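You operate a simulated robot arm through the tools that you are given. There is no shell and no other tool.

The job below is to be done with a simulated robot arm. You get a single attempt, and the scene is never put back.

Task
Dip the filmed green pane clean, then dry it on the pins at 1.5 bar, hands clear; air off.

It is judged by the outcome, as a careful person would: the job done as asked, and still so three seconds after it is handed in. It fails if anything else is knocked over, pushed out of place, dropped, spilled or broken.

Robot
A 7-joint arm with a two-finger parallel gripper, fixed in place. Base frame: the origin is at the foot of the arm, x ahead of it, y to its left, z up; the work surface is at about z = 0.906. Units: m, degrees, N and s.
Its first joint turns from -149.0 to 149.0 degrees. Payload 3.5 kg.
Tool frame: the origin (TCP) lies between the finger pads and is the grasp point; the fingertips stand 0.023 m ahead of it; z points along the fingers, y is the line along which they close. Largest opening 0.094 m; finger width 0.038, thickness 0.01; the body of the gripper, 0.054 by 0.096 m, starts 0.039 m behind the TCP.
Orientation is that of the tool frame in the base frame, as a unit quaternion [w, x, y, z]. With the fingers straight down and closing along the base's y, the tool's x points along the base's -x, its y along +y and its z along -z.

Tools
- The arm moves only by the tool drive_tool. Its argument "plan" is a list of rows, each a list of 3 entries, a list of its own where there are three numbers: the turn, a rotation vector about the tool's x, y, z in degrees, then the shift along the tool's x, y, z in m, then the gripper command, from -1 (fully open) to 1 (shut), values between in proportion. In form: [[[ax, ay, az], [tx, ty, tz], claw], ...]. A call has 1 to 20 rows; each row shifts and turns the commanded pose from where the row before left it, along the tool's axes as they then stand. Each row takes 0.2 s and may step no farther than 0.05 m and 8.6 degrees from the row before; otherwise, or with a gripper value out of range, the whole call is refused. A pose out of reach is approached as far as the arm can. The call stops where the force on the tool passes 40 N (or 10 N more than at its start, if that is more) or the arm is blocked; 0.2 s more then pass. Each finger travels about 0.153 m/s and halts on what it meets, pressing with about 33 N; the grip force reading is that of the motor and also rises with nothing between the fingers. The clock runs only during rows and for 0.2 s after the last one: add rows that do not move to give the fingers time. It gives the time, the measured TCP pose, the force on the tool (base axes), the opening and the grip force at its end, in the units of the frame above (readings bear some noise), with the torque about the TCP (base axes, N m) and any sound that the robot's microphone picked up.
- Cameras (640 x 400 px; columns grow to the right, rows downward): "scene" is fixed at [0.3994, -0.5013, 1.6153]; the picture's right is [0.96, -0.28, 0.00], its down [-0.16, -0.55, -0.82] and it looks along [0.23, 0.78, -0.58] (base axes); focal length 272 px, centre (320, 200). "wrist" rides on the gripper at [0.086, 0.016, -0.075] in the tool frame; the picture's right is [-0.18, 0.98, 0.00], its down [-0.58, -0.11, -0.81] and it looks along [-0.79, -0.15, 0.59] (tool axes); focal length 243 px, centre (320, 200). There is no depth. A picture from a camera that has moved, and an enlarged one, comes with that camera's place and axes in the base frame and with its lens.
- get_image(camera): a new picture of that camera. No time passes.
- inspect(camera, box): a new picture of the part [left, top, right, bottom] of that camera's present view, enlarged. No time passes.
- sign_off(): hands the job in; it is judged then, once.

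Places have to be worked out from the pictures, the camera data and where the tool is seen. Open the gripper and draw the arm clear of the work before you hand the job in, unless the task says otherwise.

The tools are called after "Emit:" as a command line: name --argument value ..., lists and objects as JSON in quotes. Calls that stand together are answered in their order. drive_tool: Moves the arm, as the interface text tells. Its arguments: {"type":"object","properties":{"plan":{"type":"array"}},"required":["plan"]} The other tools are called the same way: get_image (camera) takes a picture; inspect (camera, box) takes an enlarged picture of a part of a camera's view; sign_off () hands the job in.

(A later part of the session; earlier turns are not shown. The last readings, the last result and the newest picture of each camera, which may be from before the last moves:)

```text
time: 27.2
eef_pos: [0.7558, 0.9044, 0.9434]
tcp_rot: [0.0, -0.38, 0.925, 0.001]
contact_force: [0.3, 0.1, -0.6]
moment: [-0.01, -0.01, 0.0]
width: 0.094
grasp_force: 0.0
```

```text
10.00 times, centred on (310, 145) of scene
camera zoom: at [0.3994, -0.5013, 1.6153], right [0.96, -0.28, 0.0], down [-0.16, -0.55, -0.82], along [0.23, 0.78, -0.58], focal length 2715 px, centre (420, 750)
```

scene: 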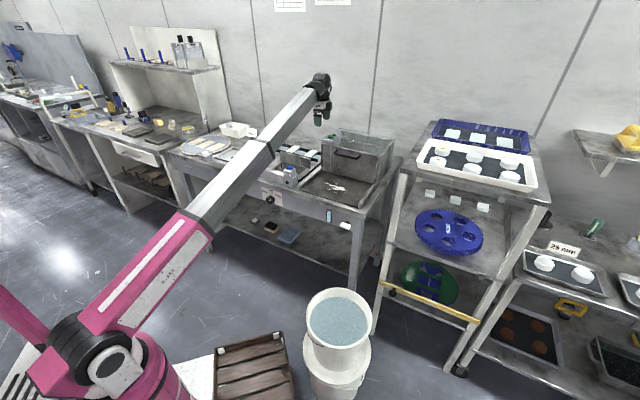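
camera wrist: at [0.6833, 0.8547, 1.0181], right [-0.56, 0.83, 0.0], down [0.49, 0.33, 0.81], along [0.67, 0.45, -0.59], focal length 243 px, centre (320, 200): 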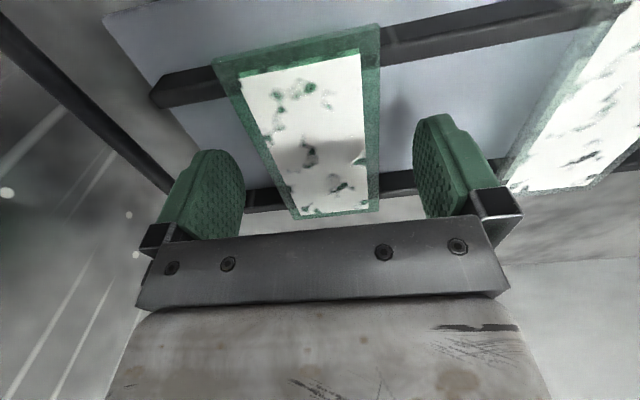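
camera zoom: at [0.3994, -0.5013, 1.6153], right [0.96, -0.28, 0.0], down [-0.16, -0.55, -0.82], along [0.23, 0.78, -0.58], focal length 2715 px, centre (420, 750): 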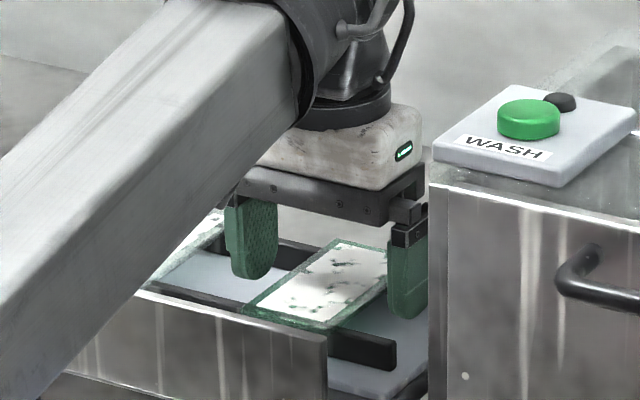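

The fingers straddle the pane with one each side, clear of the rails and neighbours, and no contact reads. I'll close gently on its edges.

Emit:
drive_tool --plan '[[[0, 0, 0], [0, 0, 0], -0.5], [[0, 0, 0], [0, 0, 0], -0.2], [[0, 0, 0], [0, 0, 0], 0.0], [[0, 0, 0], [0, 0, 0], 0.0], [[0, 0, 0], [0, 0, 0], 0.0]]'

Emit:
get_image --camera "wrist"

```text
time: 28.4
eef_pos: [0.7564, 0.9046, 0.9428]
tcp_rot: [0.0, -0.381, 0.925, 0.001]
contact_force: [-0.5, 0.1, -0.6]
moment: [-0.02, 0.01, -0.01]
width: 0.059
grasp_force: 32.9
```

```text
taken
camera wrist: at [0.6833, 0.8547, 1.0181], right [-0.56, 0.83, 0.0], down [0.49, 0.33, 0.81], along [0.67, 0.45, -0.59], focal length 243 px, centre (320, 200)
```

wrist: 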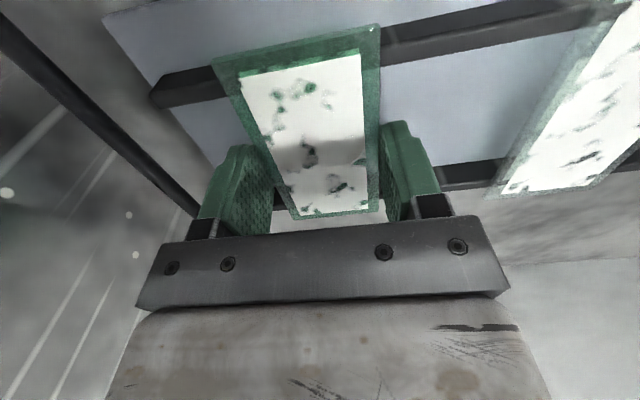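

The gripper stopped at 0.059 m with 33 N, exactly the pane's width. I'll lift it straight up off the rails.

Emit:
drive_tool --plan '[[[0, 0, 0], [0, 0, -0.01], 0.0], [[0, 0, 0], [0, 0, -0.02], 0.0], [[0, 0, 0], [0, 0, -0.02], 0.0], [[0, 0, 0], [0, 0, -0.02], 0.0], [[0, 0, 0], [0, 0, -0.02], 0.0], [[0, 0, 0], [0, 0, 0], 0.0]]'

Emit:
get_image --camera "wrist"

Emit:
inspect --camera "scene" --box '[250, 100, 370, 180]'

```text
time: 29.8
eef_pos: [0.7564, 0.903, 1.0358]
tcp_rot: [0.0, -0.38, 0.925, 0.0]
contact_force: [-0.3, -0.4, -1.1]
moment: [-0.01, 0.01, 0.0]
width: 0.059
grasp_force: 32.8
```

```text
taken
camera wrist: at [0.6843, 0.854, 1.1087], right [-0.56, 0.83, 0.0], down [0.49, 0.33, 0.81], along [0.67, 0.45, -0.59], focal length 243 px, centre (320, 200)
```

wrist: 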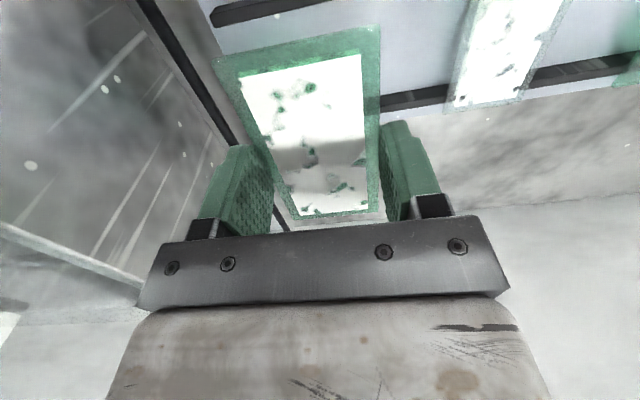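

```text
5.00 times, centred on (310, 140) of scene
camera zoom: at [0.3994, -0.5013, 1.6153], right [0.96, -0.28, 0.0], down [-0.16, -0.55, -0.82], along [0.23, 0.78, -0.58], focal length 1357 px, centre (370, 500)
```

zoom: 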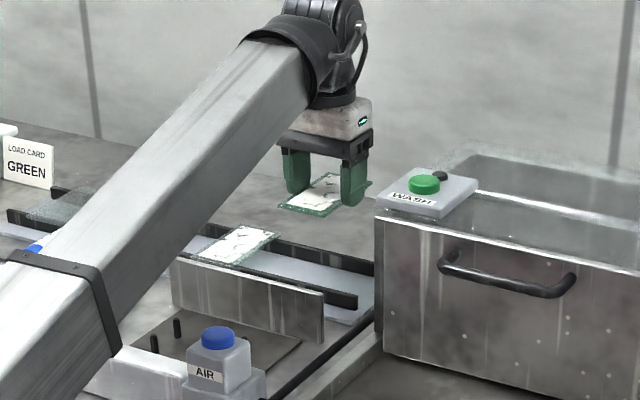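

The pane came up cleanly, level in the grip, with its neighbours undisturbed. I'll roll the tool 90° so the camera clears the forearm, then draw back along the bench normal above the AIR station.

Emit:
drive_tool --plan '[[[0, 0, 0], [0, 0, -0.02], 0.0], [[0, 0, 8.2], [0, 0, 0], 0.0], [[0, 0, 8.2], [0, 0, 0], 0.0], [[0, 0, 8.2], [0, 0, 0], 0.0], [[0, 0, 8.2], [0, 0, 0], 0.0], [[0, 0, 8.2], [0, 0, 0], 0.0], [[0, 0, 8.2], [0, 0, 0], 0.0], [[0, 0, 8.2], [0, 0, 0], 0.0], [[0, 0, 8.2], [0, 0, 0], 0.0], [[0, 0, 8.2], [0, 0, 0], 0.0], [[0, 0, 8.2], [0, 0, 0], 0.0], [[0, 0, 8.0], [0, 0, 0], 0.0], [[0, 0, 0], [0, -0.03, 0], 0.0], [[0, 0, 0], [0, -0.04, 0], 0.0], [[0, 0, 0], [0, -0.04, 0], 0.0], [[0, 0, 0], [0, -0.04, 0], 0.0], [[0, 0, 0], [0, -0.04, 0], 0.0], [[0, 0, 0], [0, -0.04, 0], 0.0], [[0, 0, 0], [0, -0.03, 0], 0.0], [[0, 0, 0], [0, 0, 0], 0.0]]'

Emit:
get_image --camera "wrist"

Emit:
get_image --camera "scene"

```text
time: 34.0
eef_pos: [0.5714, 0.7215, 1.0544]
tcp_rot: [0.0, 0.385, 0.923, 0.001]
contact_force: [-0.3, -0.1, -0.9]
moment: [0.01, -0.01, 0.0]
width: 0.0593
grasp_force: 33.5
```

```text
taken
camera wrist: at [0.5221, 0.794, 1.1283], right [0.83, 0.56, 0.0], down [0.33, -0.49, 0.81], along [0.45, -0.67, -0.59], focal length 243 px, centre (320, 200)
```

wrist: 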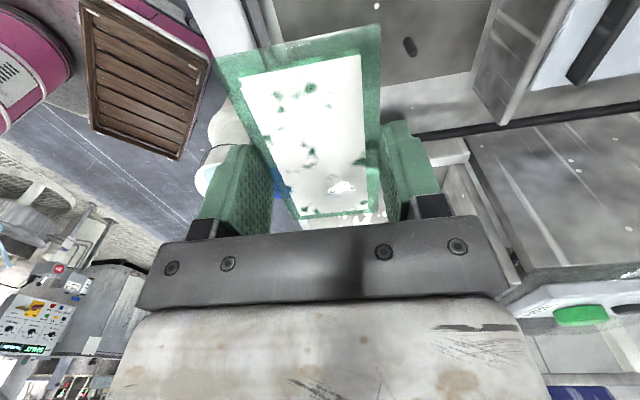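

```text
taken
```

scene: 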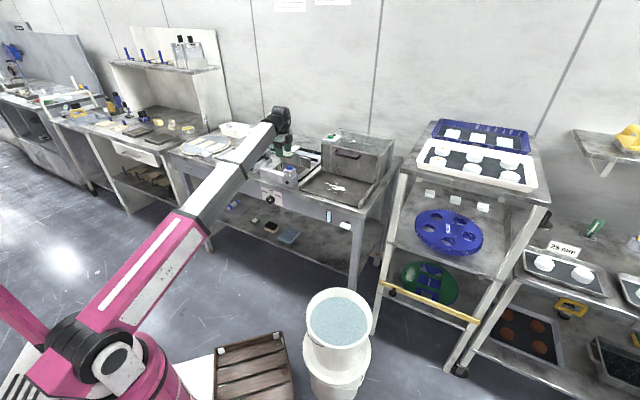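

The pane is steady over the AIR station at z = 1.05, and no force reads. I'll move off the bench front toward the pail in two legs, then take a look at it.

Emit:
drive_tool --plan '[[[0, 0, 0], [-0.0335, -0.0274, 0.0049], 0.0], [[0, 0, 0], [-0.0335, -0.0274, 0.0049], 0.0], [[0, 0, 0], [-0.0335, -0.0274, 0.0049], 0.0], [[0, 0, 0], [-0.0335, -0.0274, 0.0049], 0.0], [[0, 0, 0], [-0.0335, -0.0274, 0.0049], 0.0], [[0, 0, 0], [-0.0335, -0.0274, 0.0049], 0.0], [[0, 0, 0], [-0.0335, -0.0274, 0.0049], 0.0], [[0, 0, 0], [-0.0312, -0.0168, 0.014], 0.0], [[0, 0, 0], [-0.0312, -0.0168, 0.014], 0.0], [[0, 0, 0], [-0.0312, -0.0168, 0.014], 0.0], [[0, 0, 0], [-0.0312, -0.0168, 0.014], 0.0], [[0, 0, 0], [-0.0312, -0.0168, 0.014], 0.0], [[0, 0, 0], [0, 0, 0], 0.0]]'

Emit:
get_image --camera "wrist"

Emit:
get_image --camera "scene"

```text
time: 36.8
eef_pos: [0.6517, 0.2503, 0.9488]
tcp_rot: [-0.001, 0.385, 0.923, 0.001]
contact_force: [-0.5, -0.8, -0.6]
moment: [-0.02, 0.01, -0.01]
width: 0.0592
grasp_force: 33.1
```

```text
taken
camera wrist: at [0.6019, 0.3229, 1.0232], right [0.83, 0.56, 0.0], down [0.33, -0.49, 0.81], along [0.45, -0.67, -0.59], focal length 243 px, centre (320, 200)
```

wrist: 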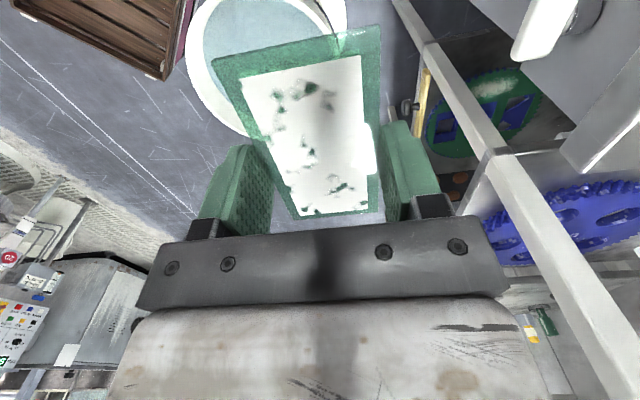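

```text
taken
```

scene: 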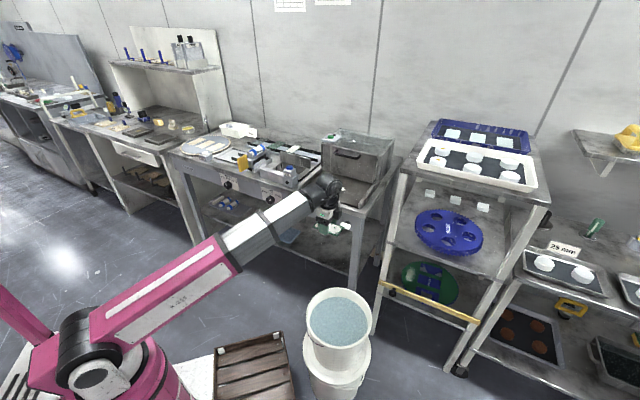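

The pane is held over the floor gap at (0.652, 0.250, 0.949), and the pail is partly visible behind it. I'll enlarge both views of the pail rim to fix its centre and height.

Emit:
inspect --camera "wrist" --box '[160, 0, 400, 150]'

Emit:
inspect --camera "scene" --box '[290, 275, 390, 345]'

```text
2.67 times, centred on (280, 75) of wrist
camera zoom: at [0.6019, 0.3229, 1.0232], right [0.83, 0.56, 0.0], down [0.33, -0.49, 0.81], along [0.45, -0.67, -0.59], focal length 647 px, centre (427, 533)
```

zoom: 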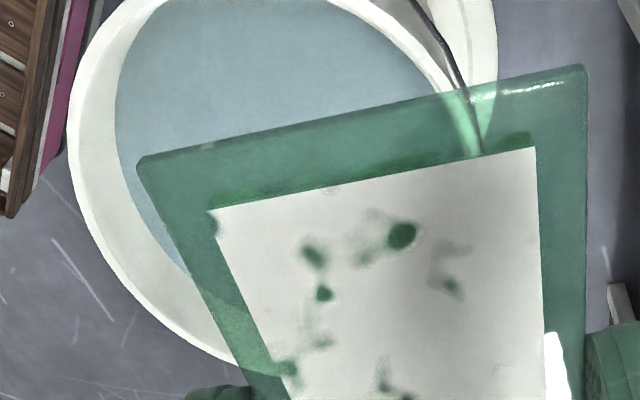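

```text
5.71 times, centred on (340, 310) of scene
camera zoom: at [0.3994, -0.5013, 1.6153], right [0.96, -0.28, 0.0], down [-0.16, -0.55, -0.82], along [0.23, 0.78, -0.58], focal length 1551 px, centre (206, -429)
```

zoom: 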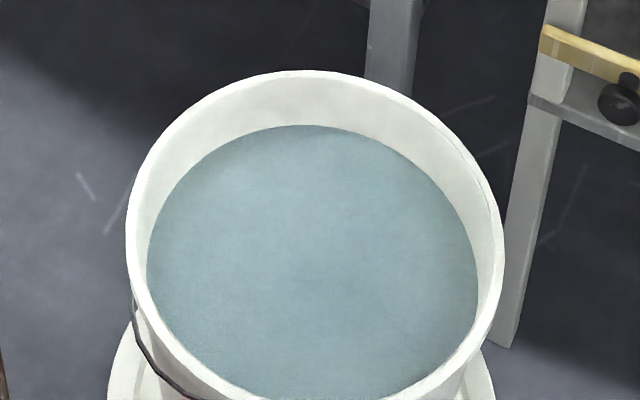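

I put the pail rim at z ≈ 0.60, centred near (0.643, 0.072) with outer radius 0.134, and the water at about z = 0.565. I'll move above it at z = 0.80 first and check.

Emit:
drive_tool --plan '[[[0, 0, 0], [-0.0234, -0.0219, 0.0248], 0.0], [[0, 0, 0], [-0.0234, -0.0219, 0.0248], 0.0], [[0, 0, 0], [-0.0234, -0.0219, 0.0248], 0.0], [[0, 0, 0], [-0.0234, -0.0219, 0.0248], 0.0], [[0, 0, 0], [-0.0234, -0.0219, 0.0248], 0.0], [[0, 0, 0], [-0.0234, -0.0219, 0.0248], 0.0], [[0, 0, 0], [0, 0, 0], 0.0]]'

Emit:
get_image --camera "wrist"

Emit:
get_image --camera "scene"

```text
time: 38.4
eef_pos: [0.6571, 0.0583, 0.8003]
tcp_rot: [0.0, 0.385, 0.923, 0.001]
contact_force: [0.1, 0.8, -1.2]
moment: [0.02, 0.01, -0.02]
width: 0.0593
grasp_force: 33.0
```

```text
taken
camera wrist: at [0.607, 0.1308, 0.8749], right [0.83, 0.56, 0.0], down [0.33, -0.49, 0.81], along [0.45, -0.67, -0.59], focal length 243 px, centre (320, 200)
```

wrist: 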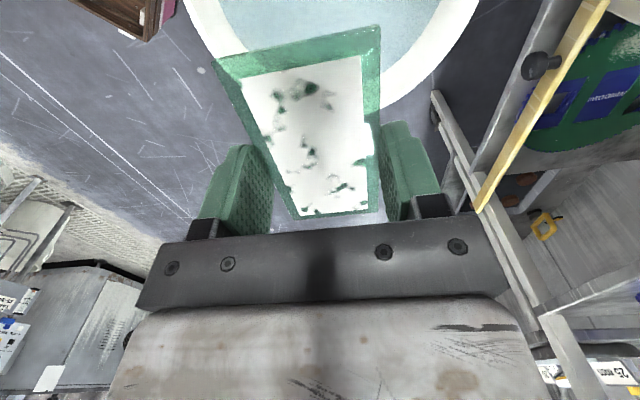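

```text
taken
```

scene: 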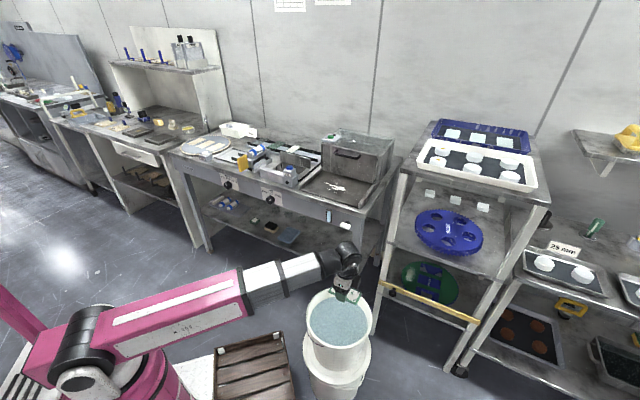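

I'm above the pail with reach fine and no force. I'll enlarge the rim from here to confirm the centring before lowering.

Emit:
inspect --camera "wrist" --box '[160, 0, 500, 140]'

Emit:
inspect --camera "scene" --box '[280, 225, 400, 345]'

```text
1.88 times, centred on (330, 70) of wrist
camera zoom: at [0.607, 0.1308, 0.8749], right [0.83, 0.56, 0.0], down [0.33, -0.49, 0.81], along [0.45, -0.67, -0.59], focal length 457 px, centre (301, 445)
```

zoom: 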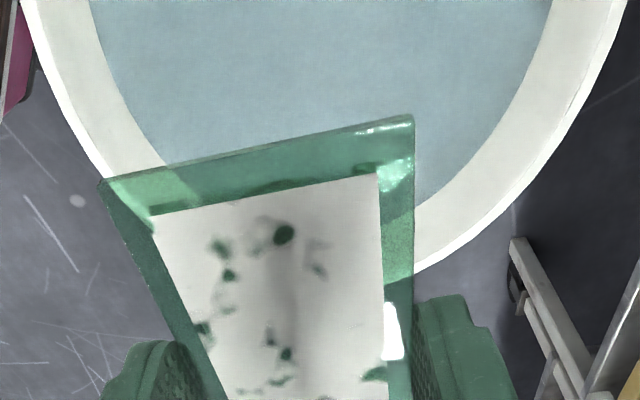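

```text
3.33 times, centred on (340, 285) of scene
camera zoom: at [0.3994, -0.5013, 1.6153], right [0.96, -0.28, 0.0], down [-0.16, -0.55, -0.82], along [0.23, 0.78, -0.58], focal length 905 px, centre (253, -83)
```

zoom: 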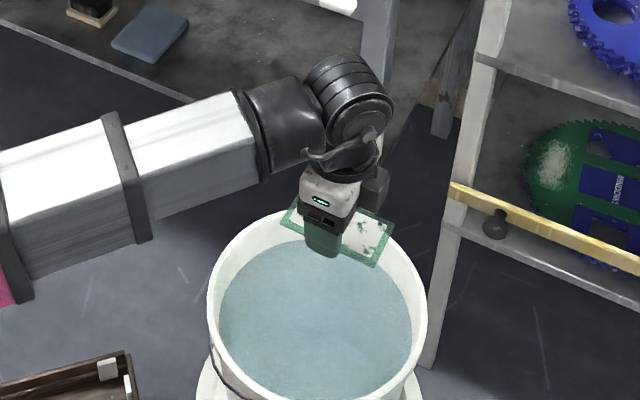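

A rim fit puts the pail centre at about (0.649, 0.087), the water at z ≈ 0.565 and the rim at 0.60. I'll trim the offset and lower to just above the rim.

Emit:
drive_tool --plan '[[[0, 0, 0], [0.006, 0.0147, 0], 0.0], [[0, 0, 0], [0, 0, 0.03], 0.0], [[0, 0, 0], [0, 0, 0.03], 0.0], [[0, 0, 0], [0, 0, 0.03], 0.0], [[0, 0, 0], [0, 0, 0.03], 0.0], [[0, 0, 0], [0, 0, 0.025], 0.0], [[0, 0, 0], [0, 0, 0], 0.0]]'

Emit:
get_image --camera "wrist"

Emit:
inspect --camera "scene" --box '[280, 225, 400, 345]'

```text
time: 40.0
eef_pos: [0.662, 0.0734, 0.6545]
tcp_rot: [-0.001, 0.385, 0.923, 0.001]
contact_force: [-0.3, 0.0, -0.6]
moment: [0.02, 0.02, 0.03]
width: 0.059
grasp_force: 33.1
```

```text
taken
camera wrist: at [0.6128, 0.1457, 0.7284], right [0.83, 0.56, 0.0], down [0.33, -0.49, 0.81], along [0.45, -0.67, -0.59], focal length 243 px, centre (320, 200)
```

wrist: 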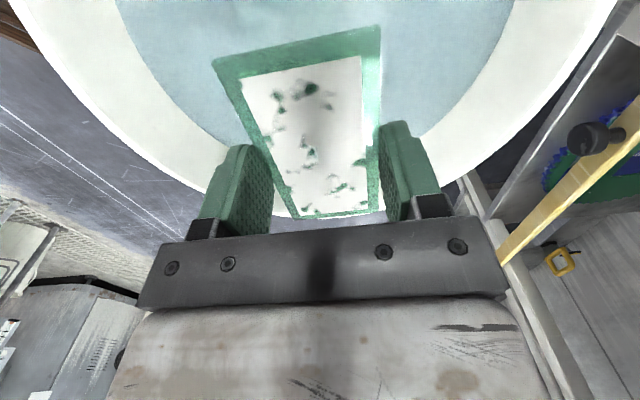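

```text
3.33 times, centred on (340, 285) of scene
camera zoom: at [0.3994, -0.5013, 1.6153], right [0.96, -0.28, 0.0], down [-0.16, -0.55, -0.82], along [0.23, 0.78, -0.58], focal length 905 px, centre (253, -83)
```

zoom: 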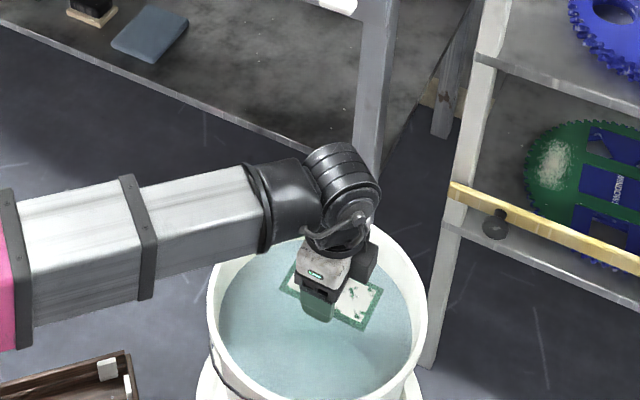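

The pane is inside the rim outline and level. I'll lower slowly into the water until the pane is about 2–3 cm under.

Emit:
drive_tool --plan '[[[0, 0, 0], [0, 0, 0.015], 0.0], [[0, 0, 0], [0, 0, 0.015], 0.0], [[0, 0, 0], [0, 0, 0.012], 0.0], [[0, 0, 0], [0, 0, 0.01], 0.0], [[0, 0, 0], [0, 0, 0.01], 0.0], [[0, 0, 0], [0, 0, 0.01], 0.0], [[0, 0, 0], [0, 0, 0.01], 0.0], [[0, 0, 0], [0, 0, 0.01], 0.0], [[0, 0, 0], [0, 0, 0.01], 0.0], [[0, 0, 0], [0, 0, 0], 0.0]]'

Emit:
get_image --camera "wrist"

Emit:
inspect --camera "scene" --box '[280, 225, 400, 345]'

```text
time: 42.2
eef_pos: [0.6619, 0.0734, 0.5527]
tcp_rot: [-0.001, 0.385, 0.923, 0.001]
contact_force: [0.4, -0.4, -0.7]
moment: [0.02, 0.01, 0.02]
width: 0.059
grasp_force: 32.8
```

```text
taken
camera wrist: at [0.6128, 0.1459, 0.6266], right [0.83, 0.56, 0.0], down [0.33, -0.49, 0.81], along [0.45, -0.67, -0.59], focal length 243 px, centre (320, 200)
```

wrist: 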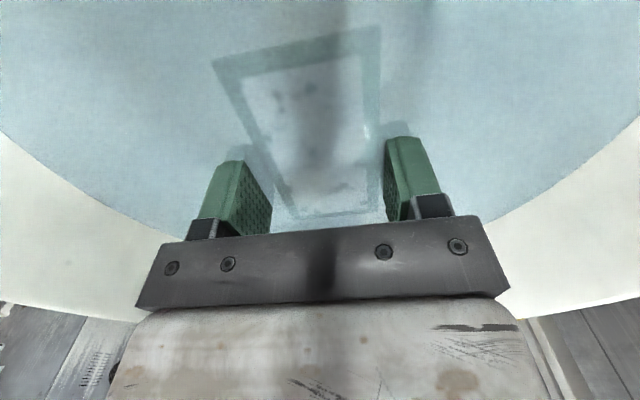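

```text
3.33 times, centred on (340, 285) of scene
camera zoom: at [0.3994, -0.5013, 1.6153], right [0.96, -0.28, 0.0], down [-0.16, -0.55, -0.82], along [0.23, 0.78, -0.58], focal length 905 px, centre (253, -83)
```

zoom: 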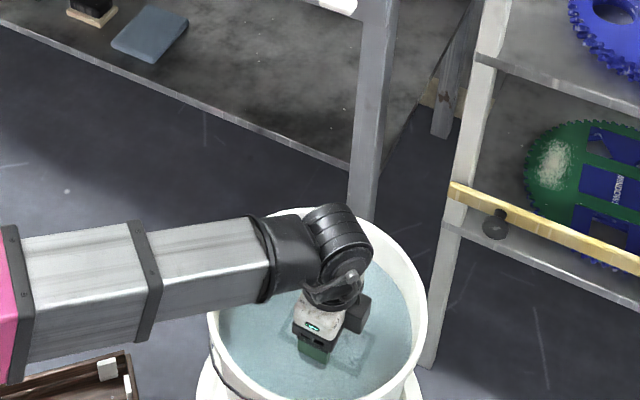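

The pane is fully under water, with the film still showing. I'll swish it gently side to side while submerged for a few seconds.

Emit:
drive_tool --plan '[[[0, 0, 0], [0.01, 0, 0], 0.0], [[0, 0, 0], [-0.01, 0, 0], 0.0], [[0, 0, 0], [-0.01, 0, 0], 0.0], [[0, 0, 0], [0.01, 0, 0], 0.0], [[0, 0, 0], [0.01, 0, 0], 0.0], [[0, 0, 0], [-0.01, 0, 0], 0.0], [[0, 0, 0], [-0.01, 0, 0], 0.0], [[0, 0, 0], [0.01, 0, 0], 0.0], [[0, 0, 0], [0.01, 0, 0], 0.0], [[0, 0, 0], [-0.01, 0, 0], 0.0], [[0, 0, 0], [-0.01, 0, 0], 0.0], [[0, 0, 0], [0.01, 0, 0], 0.0], [[0, 0, 0], [0.01, 0, 0], 0.0], [[0, 0, 0], [-0.01, 0, 0], 0.0], [[0, 0, 0], [-0.01, 0, 0], 0.0], [[0, 0, 0], [0.01, 0, 0], 0.0], [[0, 0, 0], [0, 0, 0], 0.0]]'

Emit:
get_image --camera "wrist"

```text
time: 45.8
eef_pos: [0.6622, 0.0732, 0.5518]
tcp_rot: [0.0, 0.385, 0.923, 0.001]
contact_force: [-0.3, 0.2, -1.1]
moment: [-0.01, -0.02, 0.02]
width: 0.0589
grasp_force: 33.8
```

```text
taken
camera wrist: at [0.6126, 0.1459, 0.6272], right [0.83, 0.56, 0.0], down [0.33, -0.49, 0.81], along [0.45, -0.67, -0.59], focal length 243 px, centre (320, 200)
```

wrist: 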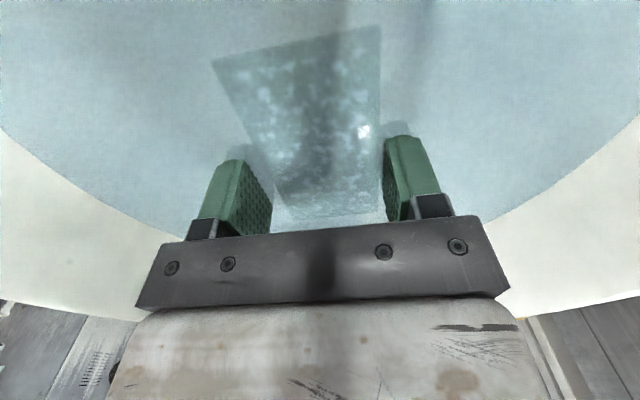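

The white film appears to have dissolved, leaving a mottled wet look. I'll enlarge it to check for residue.

Emit:
inspect --camera "wrist" --box '[200, 20, 400, 230]'

```text
1.90 times, centred on (300, 125) of wrist
camera zoom: at [0.6126, 0.1459, 0.6272], right [0.83, 0.56, 0.0], down [0.33, -0.49, 0.81], along [0.45, -0.67, -0.59], focal length 462 px, centre (358, 343)
```

zoom: 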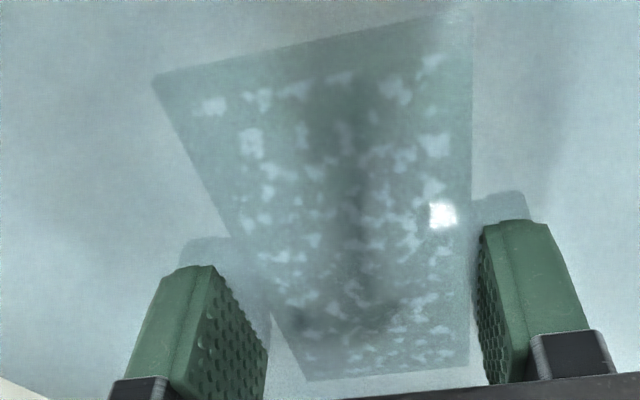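

Some pale flecks remain, which could be film residue or the wet texture. I'll swish for another few seconds and compare.

Emit:
drive_tool --plan '[[[0, 0, 0], [0.01, 0, 0], 0.0], [[0, 0, 0], [-0.01, 0, 0], 0.0], [[0, 0, 0], [-0.01, 0, 0], 0.0], [[0, 0, 0], [0.01, 0, 0], 0.0], [[0, 0, 0], [0.01, 0, 0], 0.0], [[0, 0, 0], [-0.01, 0, 0], 0.0], [[0, 0, 0], [-0.01, 0, 0], 0.0], [[0, 0, 0], [0.01, 0, 0], 0.0], [[0, 0, 0], [0.01, 0, 0], 0.0], [[0, 0, 0], [-0.01, 0, 0], 0.0], [[0, 0, 0], [-0.01, 0, 0], 0.0], [[0, 0, 0], [0.01, 0, 0], 0.0], [[0, 0, 0], [0.01, 0, 0], 0.0], [[0, 0, 0], [-0.01, 0, 0], 0.0], [[0, 0, 0], [-0.01, 0, 0], 0.0], [[0, 0, 0], [0.01, 0, 0], 0.0], [[0, 0, 0], [0, 0, 0], 0.0]]'

Emit:
inspect --camera "wrist" --box '[200, 20, 400, 230]'

```text
time: 49.4
eef_pos: [0.662, 0.0731, 0.5528]
tcp_rot: [-0.001, 0.385, 0.923, 0.001]
contact_force: [-0.6, 0.0, -1.2]
moment: [-0.02, -0.03, 0.0]
width: 0.0591
grasp_force: 32.6
```

```text
1.90 times, centred on (300, 125) of wrist
camera zoom: at [0.6126, 0.146, 0.6269], right [0.83, 0.56, 0.0], down [0.33, -0.49, 0.81], along [0.45, -0.67, -0.59], focal length 462 px, centre (358, 343)
```

zoom: 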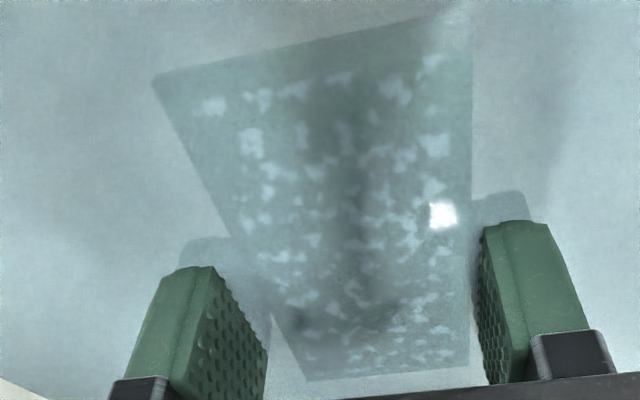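

The flecks haven't changed, so they look like the wet-droplet finish rather than film. I'll lift slowly out of the water, let it drip over the pail and look again.

Emit:
drive_tool --plan '[[[0, 0, 0], [0, 0, -0.01], 0.0], [[0, 0, 0], [0, 0, -0.01], 0.0], [[0, 0, 0], [0, 0, -0.01], 0.0], [[0, 0, 0], [0, 0, -0.01], 0.0], [[0, 0, 0], [0, 0, -0.015], 0.0], [[0, 0, 0], [0, 0, -0.015], 0.0], [[0, 0, 0], [0, 0, -0.02], 0.0], [[0, 0, 0], [0, 0, -0.02], 0.0], [[0, 0, 0], [0, 0, 0], 0.0], [[0, 0, 0], [0, 0, 0], 0.0], [[0, 0, 0], [0, 0, 0], 0.0], [[0, 0, 0], [0, 0, 0], 0.0], [[0, 0, 0], [0, 0, 0], 0.0], [[0, 0, 0], [0, 0, 0], 0.0], [[0, 0, 0], [0, 0, 0], 0.0], [[0, 0, 0], [0, 0, 0], 0.0]]'

Emit:
get_image --camera "wrist"

Emit:
inspect --camera "wrist" --box '[200, 20, 400, 230]'

Emit:
inspect --camera "scene" --box '[280, 225, 400, 345]'

```text
time: 52.8
eef_pos: [0.6607, 0.0732, 0.6618]
tcp_rot: [0.0, 0.385, 0.923, 0.001]
contact_force: [0.7, -0.1, -0.4]
moment: [0.0, -0.02, -0.01]
width: 0.0588
grasp_force: 33.0
```

```text
taken
camera wrist: at [0.612, 0.1454, 0.7368], right [0.83, 0.56, 0.0], down [0.33, -0.49, 0.81], along [0.45, -0.67, -0.59], focal length 243 px, centre (320, 200)
```

wrist: 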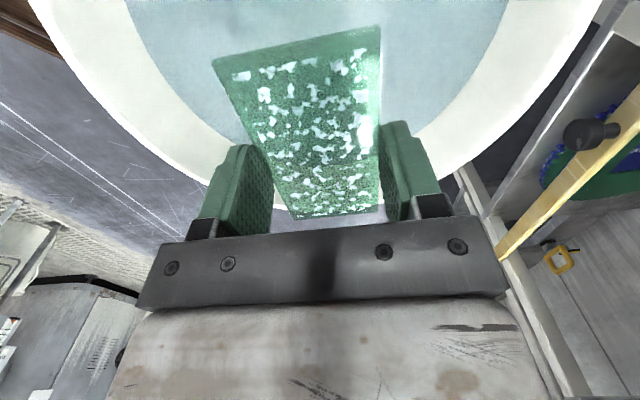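

```text
1.90 times, centred on (300, 125) of wrist
camera zoom: at [0.612, 0.1454, 0.7368], right [0.83, 0.56, 0.0], down [0.33, -0.49, 0.81], along [0.45, -0.67, -0.59], focal length 462 px, centre (358, 343)
```

zoom: 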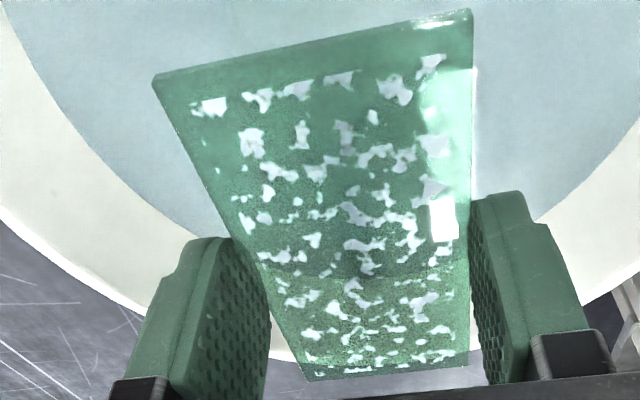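

```text
3.33 times, centred on (340, 285) of scene
camera zoom: at [0.3994, -0.5013, 1.6153], right [0.96, -0.28, 0.0], down [-0.16, -0.55, -0.82], along [0.23, 0.78, -0.58], focal length 905 px, centre (253, -83)
```

zoom: 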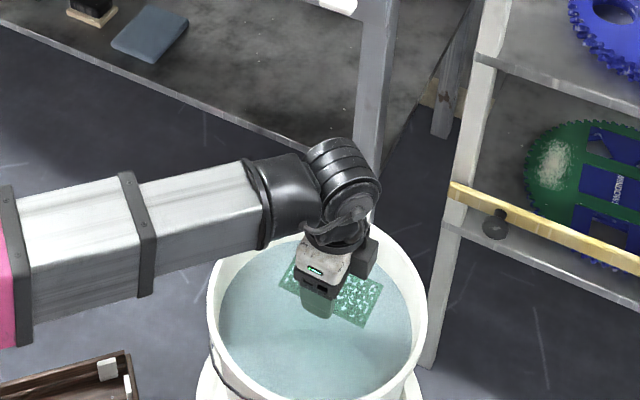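

After the dip the solid film is gone, leaving speckles that may be water beads. A second slow dip costs little and will show whether they are residue.

Emit:
drive_tool --plan '[[[0, 0, 0], [0, 0, 0.02], 0.0], [[0, 0, 0], [0, 0, 0.02], 0.0], [[0, 0, 0], [0, 0, 0.02], 0.0], [[0, 0, 0], [0, 0, 0.015], 0.0], [[0, 0, 0], [0, 0, 0.015], 0.0], [[0, 0, 0], [0, 0, 0.015], 0.0], [[0, 0, 0], [0, 0, 0.008], 0.0], [[0, 0, 0], [0.012, 0, 0], 0.0], [[0, 0, 0], [-0.012, 0, 0], 0.0], [[0, 0, 0], [-0.012, 0, 0], 0.0], [[0, 0, 0], [0.012, 0, 0], 0.0], [[0, 0, 0], [0, 0.012, 0], 0.0], [[0, 0, 0], [0, -0.012, 0], 0.0], [[0, 0, 0], [0, -0.012, 0], 0.0], [[0, 0, 0], [0, 0.012, 0], 0.0], [[0, 0, 0], [0, 0, 0], 0.0], [[0, 0, 0], [0, 0, 0], 0.0]]'

Emit:
inspect --camera "wrist" --box '[200, 20, 400, 230]'

Emit:
drive_tool --plan '[[[0, 0, 0], [0, 0, -0.01], 0.0], [[0, 0, 0], [0, 0, -0.01], 0.0], [[0, 0, 0], [0, 0, -0.01], 0.0], [[0, 0, 0], [0, 0, -0.015], 0.0], [[0, 0, 0], [0, 0, -0.015], 0.0], [[0, 0, 0], [0, 0, -0.02], 0.0], [[0, 0, 0], [0, 0, -0.02], 0.0], [[0, 0, 0], [0, 0, -0.013], 0.0], [[0, 0, 0], [0, 0, 0], 0.0], [[0, 0, 0], [0, 0, 0], 0.0], [[0, 0, 0], [0, 0, 0], 0.0], [[0, 0, 0], [0, 0, 0], 0.0], [[0, 0, 0], [0, 0, 0], 0.0], [[0, 0, 0], [0, 0, 0], 0.0], [[0, 0, 0], [0, 0, 0], 0.0], [[0, 0, 0], [0, 0, 0], 0.0]]'

Emit:
inspect --camera "wrist" --box '[200, 20, 400, 230]'

```text
time: 56.4
eef_pos: [0.6608, 0.0738, 0.5495]
tcp_rot: [0.0, 0.385, 0.923, 0.001]
contact_force: [0.3, -0.5, -1.0]
moment: [-0.07, -0.04, 0.02]
width: 0.0593
grasp_force: 33.2
```

```text
1.90 times, centred on (300, 125) of wrist
camera zoom: at [0.6123, 0.1464, 0.624], right [0.83, 0.56, 0.0], down [0.33, -0.49, 0.81], along [0.45, -0.67, -0.59], focal length 462 px, centre (358, 343)
```

zoom: 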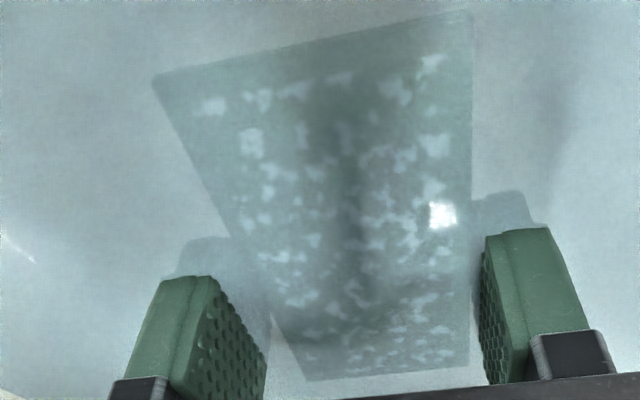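

```text
time: 59.8
eef_pos: [0.6602, 0.0723, 0.6625]
tcp_rot: [0.0, 0.385, 0.923, 0.0]
contact_force: [0.4, -0.3, 0.3]
moment: [0.01, 0.01, 0.0]
width: 0.0591
grasp_force: 32.6
```

```text
1.90 times, centred on (300, 125) of wrist
camera zoom: at [0.612, 0.1454, 0.7367], right [0.83, 0.56, 0.0], down [0.33, -0.49, 0.81], along [0.45, -0.67, -0.59], focal length 462 px, centre (358, 343)
```

zoom: 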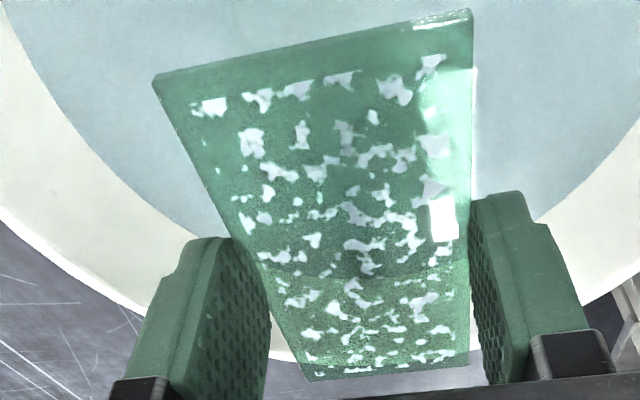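

The speckles are identical after the second dip, so they are water beads and the film is gone. I'll carry the pane back up along the same safe path toward the AIR station.

Emit:
drive_tool --plan '[[[0, 0, 0], [0, 0, -0.035], 0.0], [[0, 0, 0], [0, 0, -0.035], 0.0], [[0, 0, 0], [0, 0, -0.035], 0.0], [[0, 0, 0], [0, 0, -0.035], 0.0], [[0, 0, 0], [0.022, 0.0199, -0.0245], 0.0], [[0, 0, 0], [0.022, 0.0199, -0.0245], 0.0], [[0, 0, 0], [0.022, 0.0199, -0.0245], 0.0], [[0, 0, 0], [0.022, 0.0199, -0.0245], 0.0], [[0, 0, 0], [0.022, 0.0199, -0.0245], 0.0], [[0, 0, 0], [0.022, 0.0199, -0.0245], 0.0], [[0, 0, 0], [0.0315, 0.0165, -0.0142], 0.0], [[0, 0, 0], [0.0315, 0.0165, -0.0142], 0.0], [[0, 0, 0], [0.0315, 0.0165, -0.0142], 0.0], [[0, 0, 0], [0.0315, 0.0165, -0.0142], 0.0], [[0, 0, 0], [0.0315, 0.0165, -0.0142], 0.0], [[0, 0, 0], [0, 0, 0], 0.0]]'

Emit:
get_image --camera "wrist"

```text
time: 63.2
eef_pos: [0.6023, 0.4185, 1.0222]
tcp_rot: [0.0, 0.385, 0.923, 0.0]
contact_force: [-0.2, 0.0, -1.1]
moment: [0.0, -0.01, -0.02]
width: 0.0593
grasp_force: 33.1
```

```text
taken
camera wrist: at [0.5526, 0.4928, 1.0959], right [0.83, 0.56, 0.0], down [0.33, -0.49, 0.81], along [0.45, -0.67, -0.59], focal length 243 px, centre (320, 200)
```

wrist: 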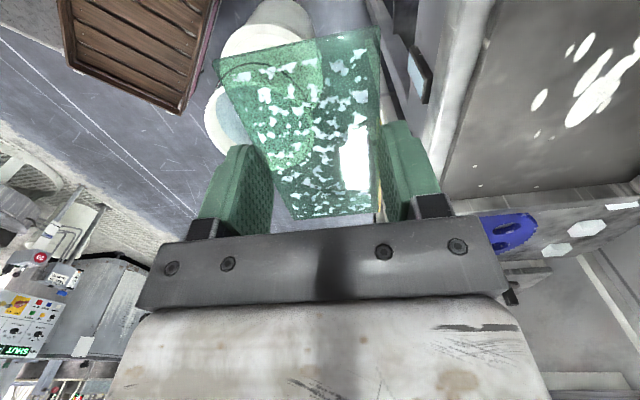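

The pane is steady at (0.602, 0.419, 1.022). I'll move along the bench front to a viewpoint where the wrist camera sees the pins beside the held pane.

Emit:
drive_tool --plan '[[[0, 0, 0], [0.02, 0.006, -0.0265], 0.0], [[0, 0, 0], [0.02, 0.006, -0.0265], 0.0], [[0, 0, 0], [0.0415, 0.012, 0], 0.0], [[0, 0, 0], [0.0415, 0.012, 0], 0.0], [[0, 0, 0], [0.0415, 0.012, 0], 0.0], [[0, 0, 0], [0.0415, 0.012, 0], 0.0], [[0, 0, 0], [0.0415, 0.012, 0], 0.0], [[0, 0, 0], [0.0415, 0.012, 0], 0.0], [[0, 0, 0], [0.0415, 0.012, 0], 0.0], [[0, 0, 0], [0, 0, 0], 0.0]]'

Emit:
get_image --camera "wrist"

Emit:
get_image --camera "scene"

```text
time: 65.4
eef_pos: [0.438, 0.7225, 1.0753]
tcp_rot: [0.001, 0.386, 0.922, 0.002]
contact_force: [0.4, -0.4, 0.4]
moment: [0.02, 0.0, -0.01]
width: 0.0589
grasp_force: 33.2
```

```text
taken
camera wrist: at [0.3882, 0.7956, 1.1493], right [0.83, 0.56, 0.0], down [0.33, -0.49, 0.81], along [0.45, -0.67, -0.59], focal length 243 px, centre (320, 200)
```

wrist: 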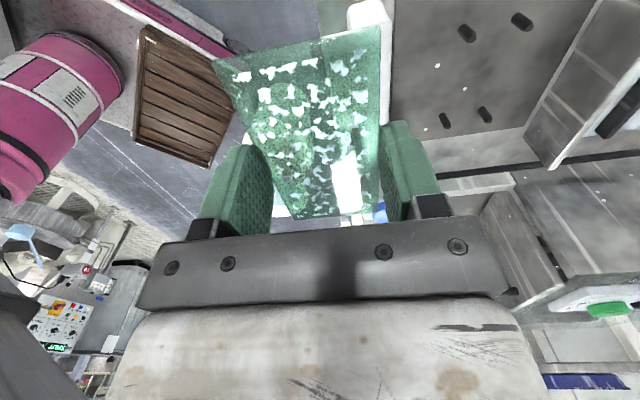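

```text
taken
```

scene: 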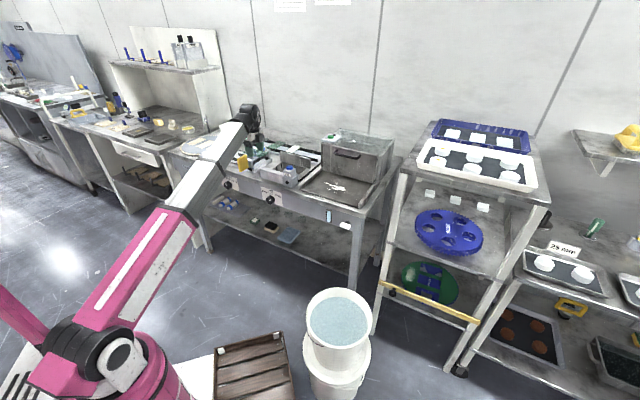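

All four pins are visible to the right of the pane. I'll enlarge them to measure their bases and tops.

Emit:
inspect --camera "wrist" --box '[400, 0, 600, 150]'

Emit:
inspect --camera "scene" --box '[255, 155, 305, 190]'

```text
2.67 times, centred on (500, 75) of wrist
camera zoom: at [0.3882, 0.7956, 1.1493], right [0.83, 0.56, 0.0], down [0.33, -0.49, 0.81], along [0.45, -0.67, -0.59], focal length 647 px, centre (-160, 533)
```

zoom: 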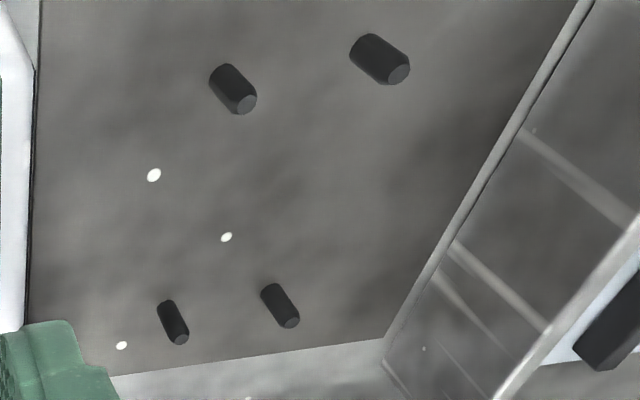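

```text
11.43 times, centred on (280, 172) of scene
camera zoom: at [0.3994, -0.5013, 1.6153], right [0.96, -0.28, 0.0], down [-0.16, -0.55, -0.82], along [0.23, 0.78, -0.58], focal length 3102 px, centre (777, 514)
```

zoom: 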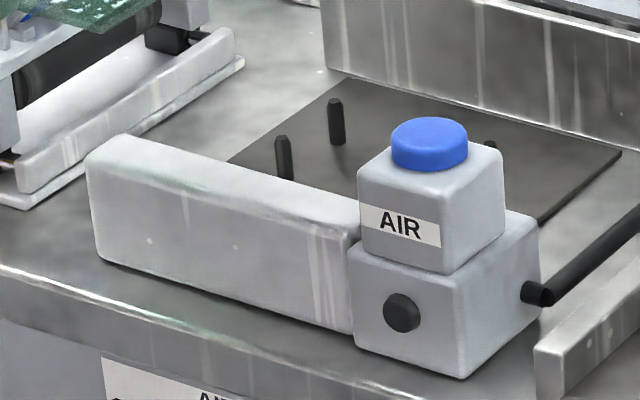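

The pin tops are at z ≈ 0.931, in a rectangle of about 87 × 42 mm centred at (0.580, 0.781) and aligned at −45°, which suits the pane's long axis. I'll move over them at z = 1.05 and then lower to 0.975.

Emit:
drive_tool --plan '[[[0, 0, 0], [-0.0145, 0.0356, 0.0063], 0.0], [[0, 0, 0], [-0.0145, 0.0356, 0.0063], 0.0], [[0, 0, 0], [-0.0145, 0.0356, 0.0063], 0.0], [[0, 0, 0], [-0.0145, 0.0356, 0.0063], 0.0], [[0, 0, 0], [0, 0, 0], 0.0], [[0, 0, 0], [0, 0, 0.025], 0.0], [[0, 0, 0], [0, 0, 0.025], 0.0], [[0, 0, 0], [0, 0, 0.025], 0.0], [[0, 0, 0], [0, 0, 0], 0.0]]'

Emit:
get_image --camera "wrist"

Emit:
inspect --camera "scene" --box '[240, 125, 320, 190]'

```text
time: 67.4
eef_pos: [0.5795, 0.7825, 0.9739]
tcp_rot: [-0.001, 0.385, 0.923, 0.002]
contact_force: [0.6, -0.1, -0.8]
moment: [-0.01, -0.01, 0.0]
width: 0.059
grasp_force: 33.1
```

```text
taken
camera wrist: at [0.5309, 0.8553, 1.0485], right [0.83, 0.56, 0.0], down [0.33, -0.49, 0.81], along [0.45, -0.67, -0.59], focal length 243 px, centre (320, 200)
```

wrist: 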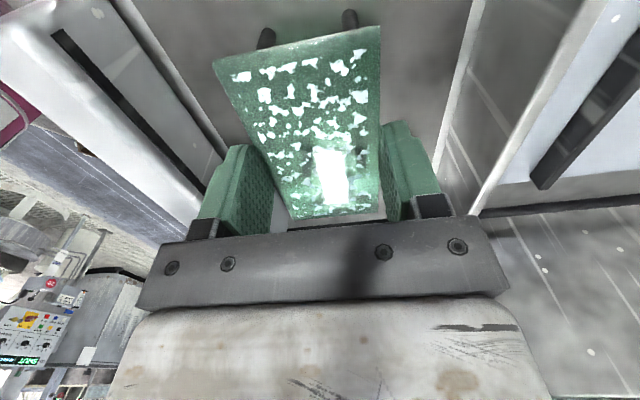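

```text
6.15 times, centred on (280, 158) of scene
camera zoom: at [0.3994, -0.5013, 1.6153], right [0.96, -0.28, 0.0], down [-0.16, -0.55, -0.82], along [0.23, 0.78, -0.58], focal length 1670 px, centre (566, 462)
```

zoom: 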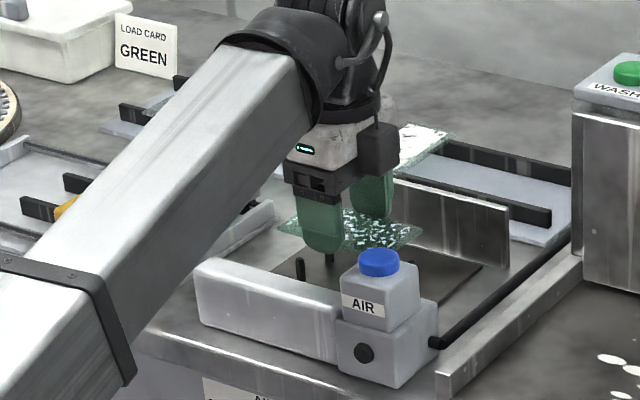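

The pane is above the pins, with pin tips peeking out symmetrically beyond its near edge and clear of the nozzle bar and guard. I'll lower to about z = 0.956 and then step by 2 mm while watching the vertical force.

Emit:
drive_tool --plan '[[[0, 0, 0], [0, 0, 0.009], 0.0], [[0, 0, 0], [0, 0, 0.009], 0.0], [[0, 0, 0], [0, 0, 0], 0.0]]'

Emit:
drive_tool --plan '[[[0, 0, 0], [0, 0, 0.002], 0.0], [[0, 0, 0], [0, 0, 0], 0.0]]'

Emit:
drive_tool --plan '[[[0, 0, 0], [0, 0, 0.002], 0.0], [[0, 0, 0], [0, 0, 0], 0.0]]'

```text
time: 68.2
eef_pos: [0.58, 0.7823, 0.956]
tcp_rot: [0.0, 0.385, 0.923, 0.002]
contact_force: [0.2, -0.4, 0.0]
moment: [0.03, 0.03, -0.01]
width: 0.059
grasp_force: 33.3
```

```text
time: 68.8
eef_pos: [0.5806, 0.7816, 0.9536]
tcp_rot: [0.0, 0.386, 0.923, 0.001]
contact_force: [0.1, 0.2, 0.1]
moment: [-0.02, -0.04, 0.0]
width: 0.059
grasp_force: 33.1
```

```text
time: 69.4
eef_pos: [0.5805, 0.7811, 0.9515]
tcp_rot: [-0.001, 0.385, 0.923, 0.001]
contact_force: [0.0, 0.3, -0.3]
moment: [0.0, 0.0, -0.01]
width: 0.0588
grasp_force: 33.0
```

No contact yet at 0.9515, so I'll continue in 1.5 mm steps.

Emit:
drive_tool --plan '[[[0, 0, 0], [0, 0, 0.0015], 0.0], [[0, 0, 0], [0, 0, 0], 0.0]]'

Emit:
drive_tool --plan '[[[0, 0, 0], [0, 0, 0.0015], 0.0], [[0, 0, 0], [0, 0, 0], 0.0]]'

Emit:
inspect --camera "scene" --box '[255, 145, 305, 180]'

Emit:
inspect --camera "wrist" --box '[200, 0, 400, 230]'

```text
time: 70.0
eef_pos: [0.5781, 0.7822, 0.9515]
tcp_rot: [0.0, 0.384, 0.923, 0.001]
contact_force: [-0.2, -0.1, 0.1]
moment: [0.01, 0.0, 0.03]
width: 0.0593
grasp_force: 33.3
```

```text
time: 70.6
eef_pos: [0.5794, 0.7824, 0.9495]
tcp_rot: [0.0, 0.385, 0.923, 0.001]
contact_force: [0.5, -0.2, -0.6]
moment: [0.02, 0.02, -0.03]
width: 0.0591
grasp_force: 33.0
```

```text
11.43 times, centred on (280, 162) of scene
camera zoom: at [0.3994, -0.5013, 1.6153], right [0.96, -0.28, 0.0], down [-0.16, -0.55, -0.82], along [0.23, 0.78, -0.58], focal length 3102 px, centre (777, 629)
```

zoom: 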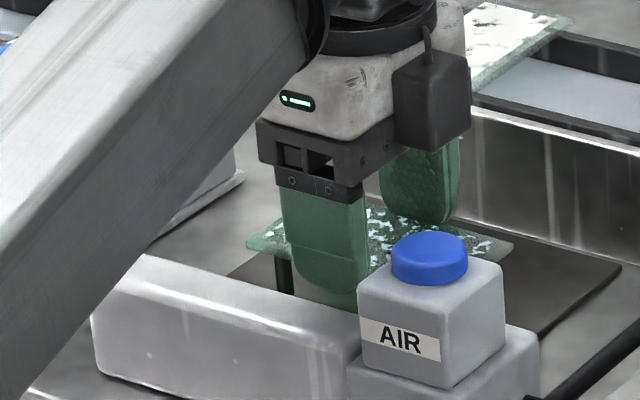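

```text
1.74 times, centred on (300, 115) of wrist
camera zoom: at [0.5309, 0.8545, 1.0238], right [0.83, 0.56, 0.0], down [0.33, -0.49, 0.81], along [0.45, -0.67, -0.59], focal length 422 px, centre (355, 348)
```

zoom: 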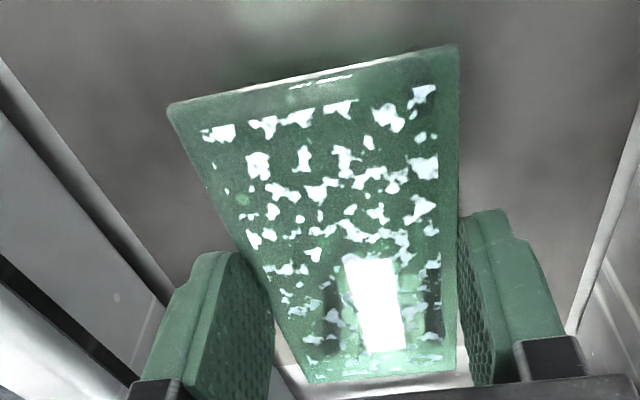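

Still free at about 0.949, and the pane now covers all the pin tips. I'll continue down in small steps until contact registers.

Emit:
drive_tool --plan '[[[0, 0, 0], [0, 0, 0.0015], 0.0], [[0, 0, 0], [0, 0, 0], 0.0]]'

Emit:
drive_tool --plan '[[[0, 0, 0], [0, 0, 0.0015], 0.0], [[0, 0, 0], [0, 0, 0], 0.0]]'

Emit:
drive_tool --plan '[[[0, 0, 0], [0, 0, 0.0015], 0.0], [[0, 0, 0], [0, 0, 0], 0.0]]'

```text
time: 71.2
eef_pos: [0.5804, 0.7824, 0.9487]
tcp_rot: [0.0, 0.384, 0.923, 0.0]
contact_force: [-0.1, 0.3, -0.2]
moment: [-0.01, -0.01, 0.0]
width: 0.0591
grasp_force: 32.8
```

```text
time: 71.8
eef_pos: [0.5802, 0.7811, 0.9471]
tcp_rot: [0.0, 0.385, 0.923, 0.001]
contact_force: [-0.5, 0.0, -0.5]
moment: [0.01, 0.01, 0.04]
width: 0.0591
grasp_force: 33.0
```

```text
time: 72.4
eef_pos: [0.5801, 0.7815, 0.9464]
tcp_rot: [-0.001, 0.385, 0.923, 0.001]
contact_force: [0.3, 0.0, 13.0]
moment: [-0.46, -0.38, 0.0]
width: 0.0588
grasp_force: 32.5
```

Contact: 13 N upward at z = 0.946, with the +E1 pin pair touching first. I'll open the fingers gradually, just enough to free the pane.

Emit:
drive_tool --plan '[[[0, 0, 0], [0, 0, -0.0005], 0.0], [[0, 0, 0], [0, 0, 0], -0.28], [[0, 0, 0], [0, 0, 0], -0.36], [[0, 0, 0], [0, 0, 0], -0.48], [[0, 0, 0], [0, 0, 0], -0.62], [[0, 0, 0], [0, 0, 0], -0.62], [[0, 0, 0], [0, 0, 0], -0.62]]'

Emit:
get_image --camera "wrist"

Emit:
inspect --camera "scene" --box '[255, 145, 305, 180]'

```text
time: 74.0
eef_pos: [0.5801, 0.7821, 0.9448]
tcp_rot: [0.0, 0.386, 0.923, 0.002]
contact_force: [-0.3, 0.1, -0.2]
moment: [0.05, 0.02, -0.03]
width: 0.0762
grasp_force: 0.1
```

```text
taken
camera wrist: at [0.5305, 0.8544, 1.0201], right [0.83, 0.56, 0.0], down [0.33, -0.49, 0.81], along [0.45, -0.67, -0.59], focal length 243 px, centre (320, 200)
```

wrist: 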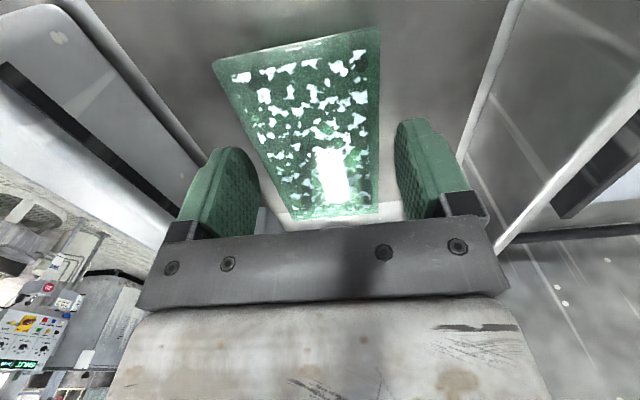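

```text
11.43 times, centred on (280, 162) of scene
camera zoom: at [0.3994, -0.5013, 1.6153], right [0.96, -0.28, 0.0], down [-0.16, -0.55, -0.82], along [0.23, 0.78, -0.58], focal length 3102 px, centre (777, 629)
```

zoom: 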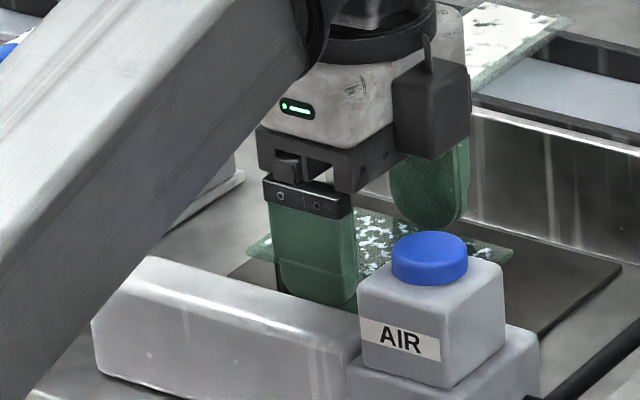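

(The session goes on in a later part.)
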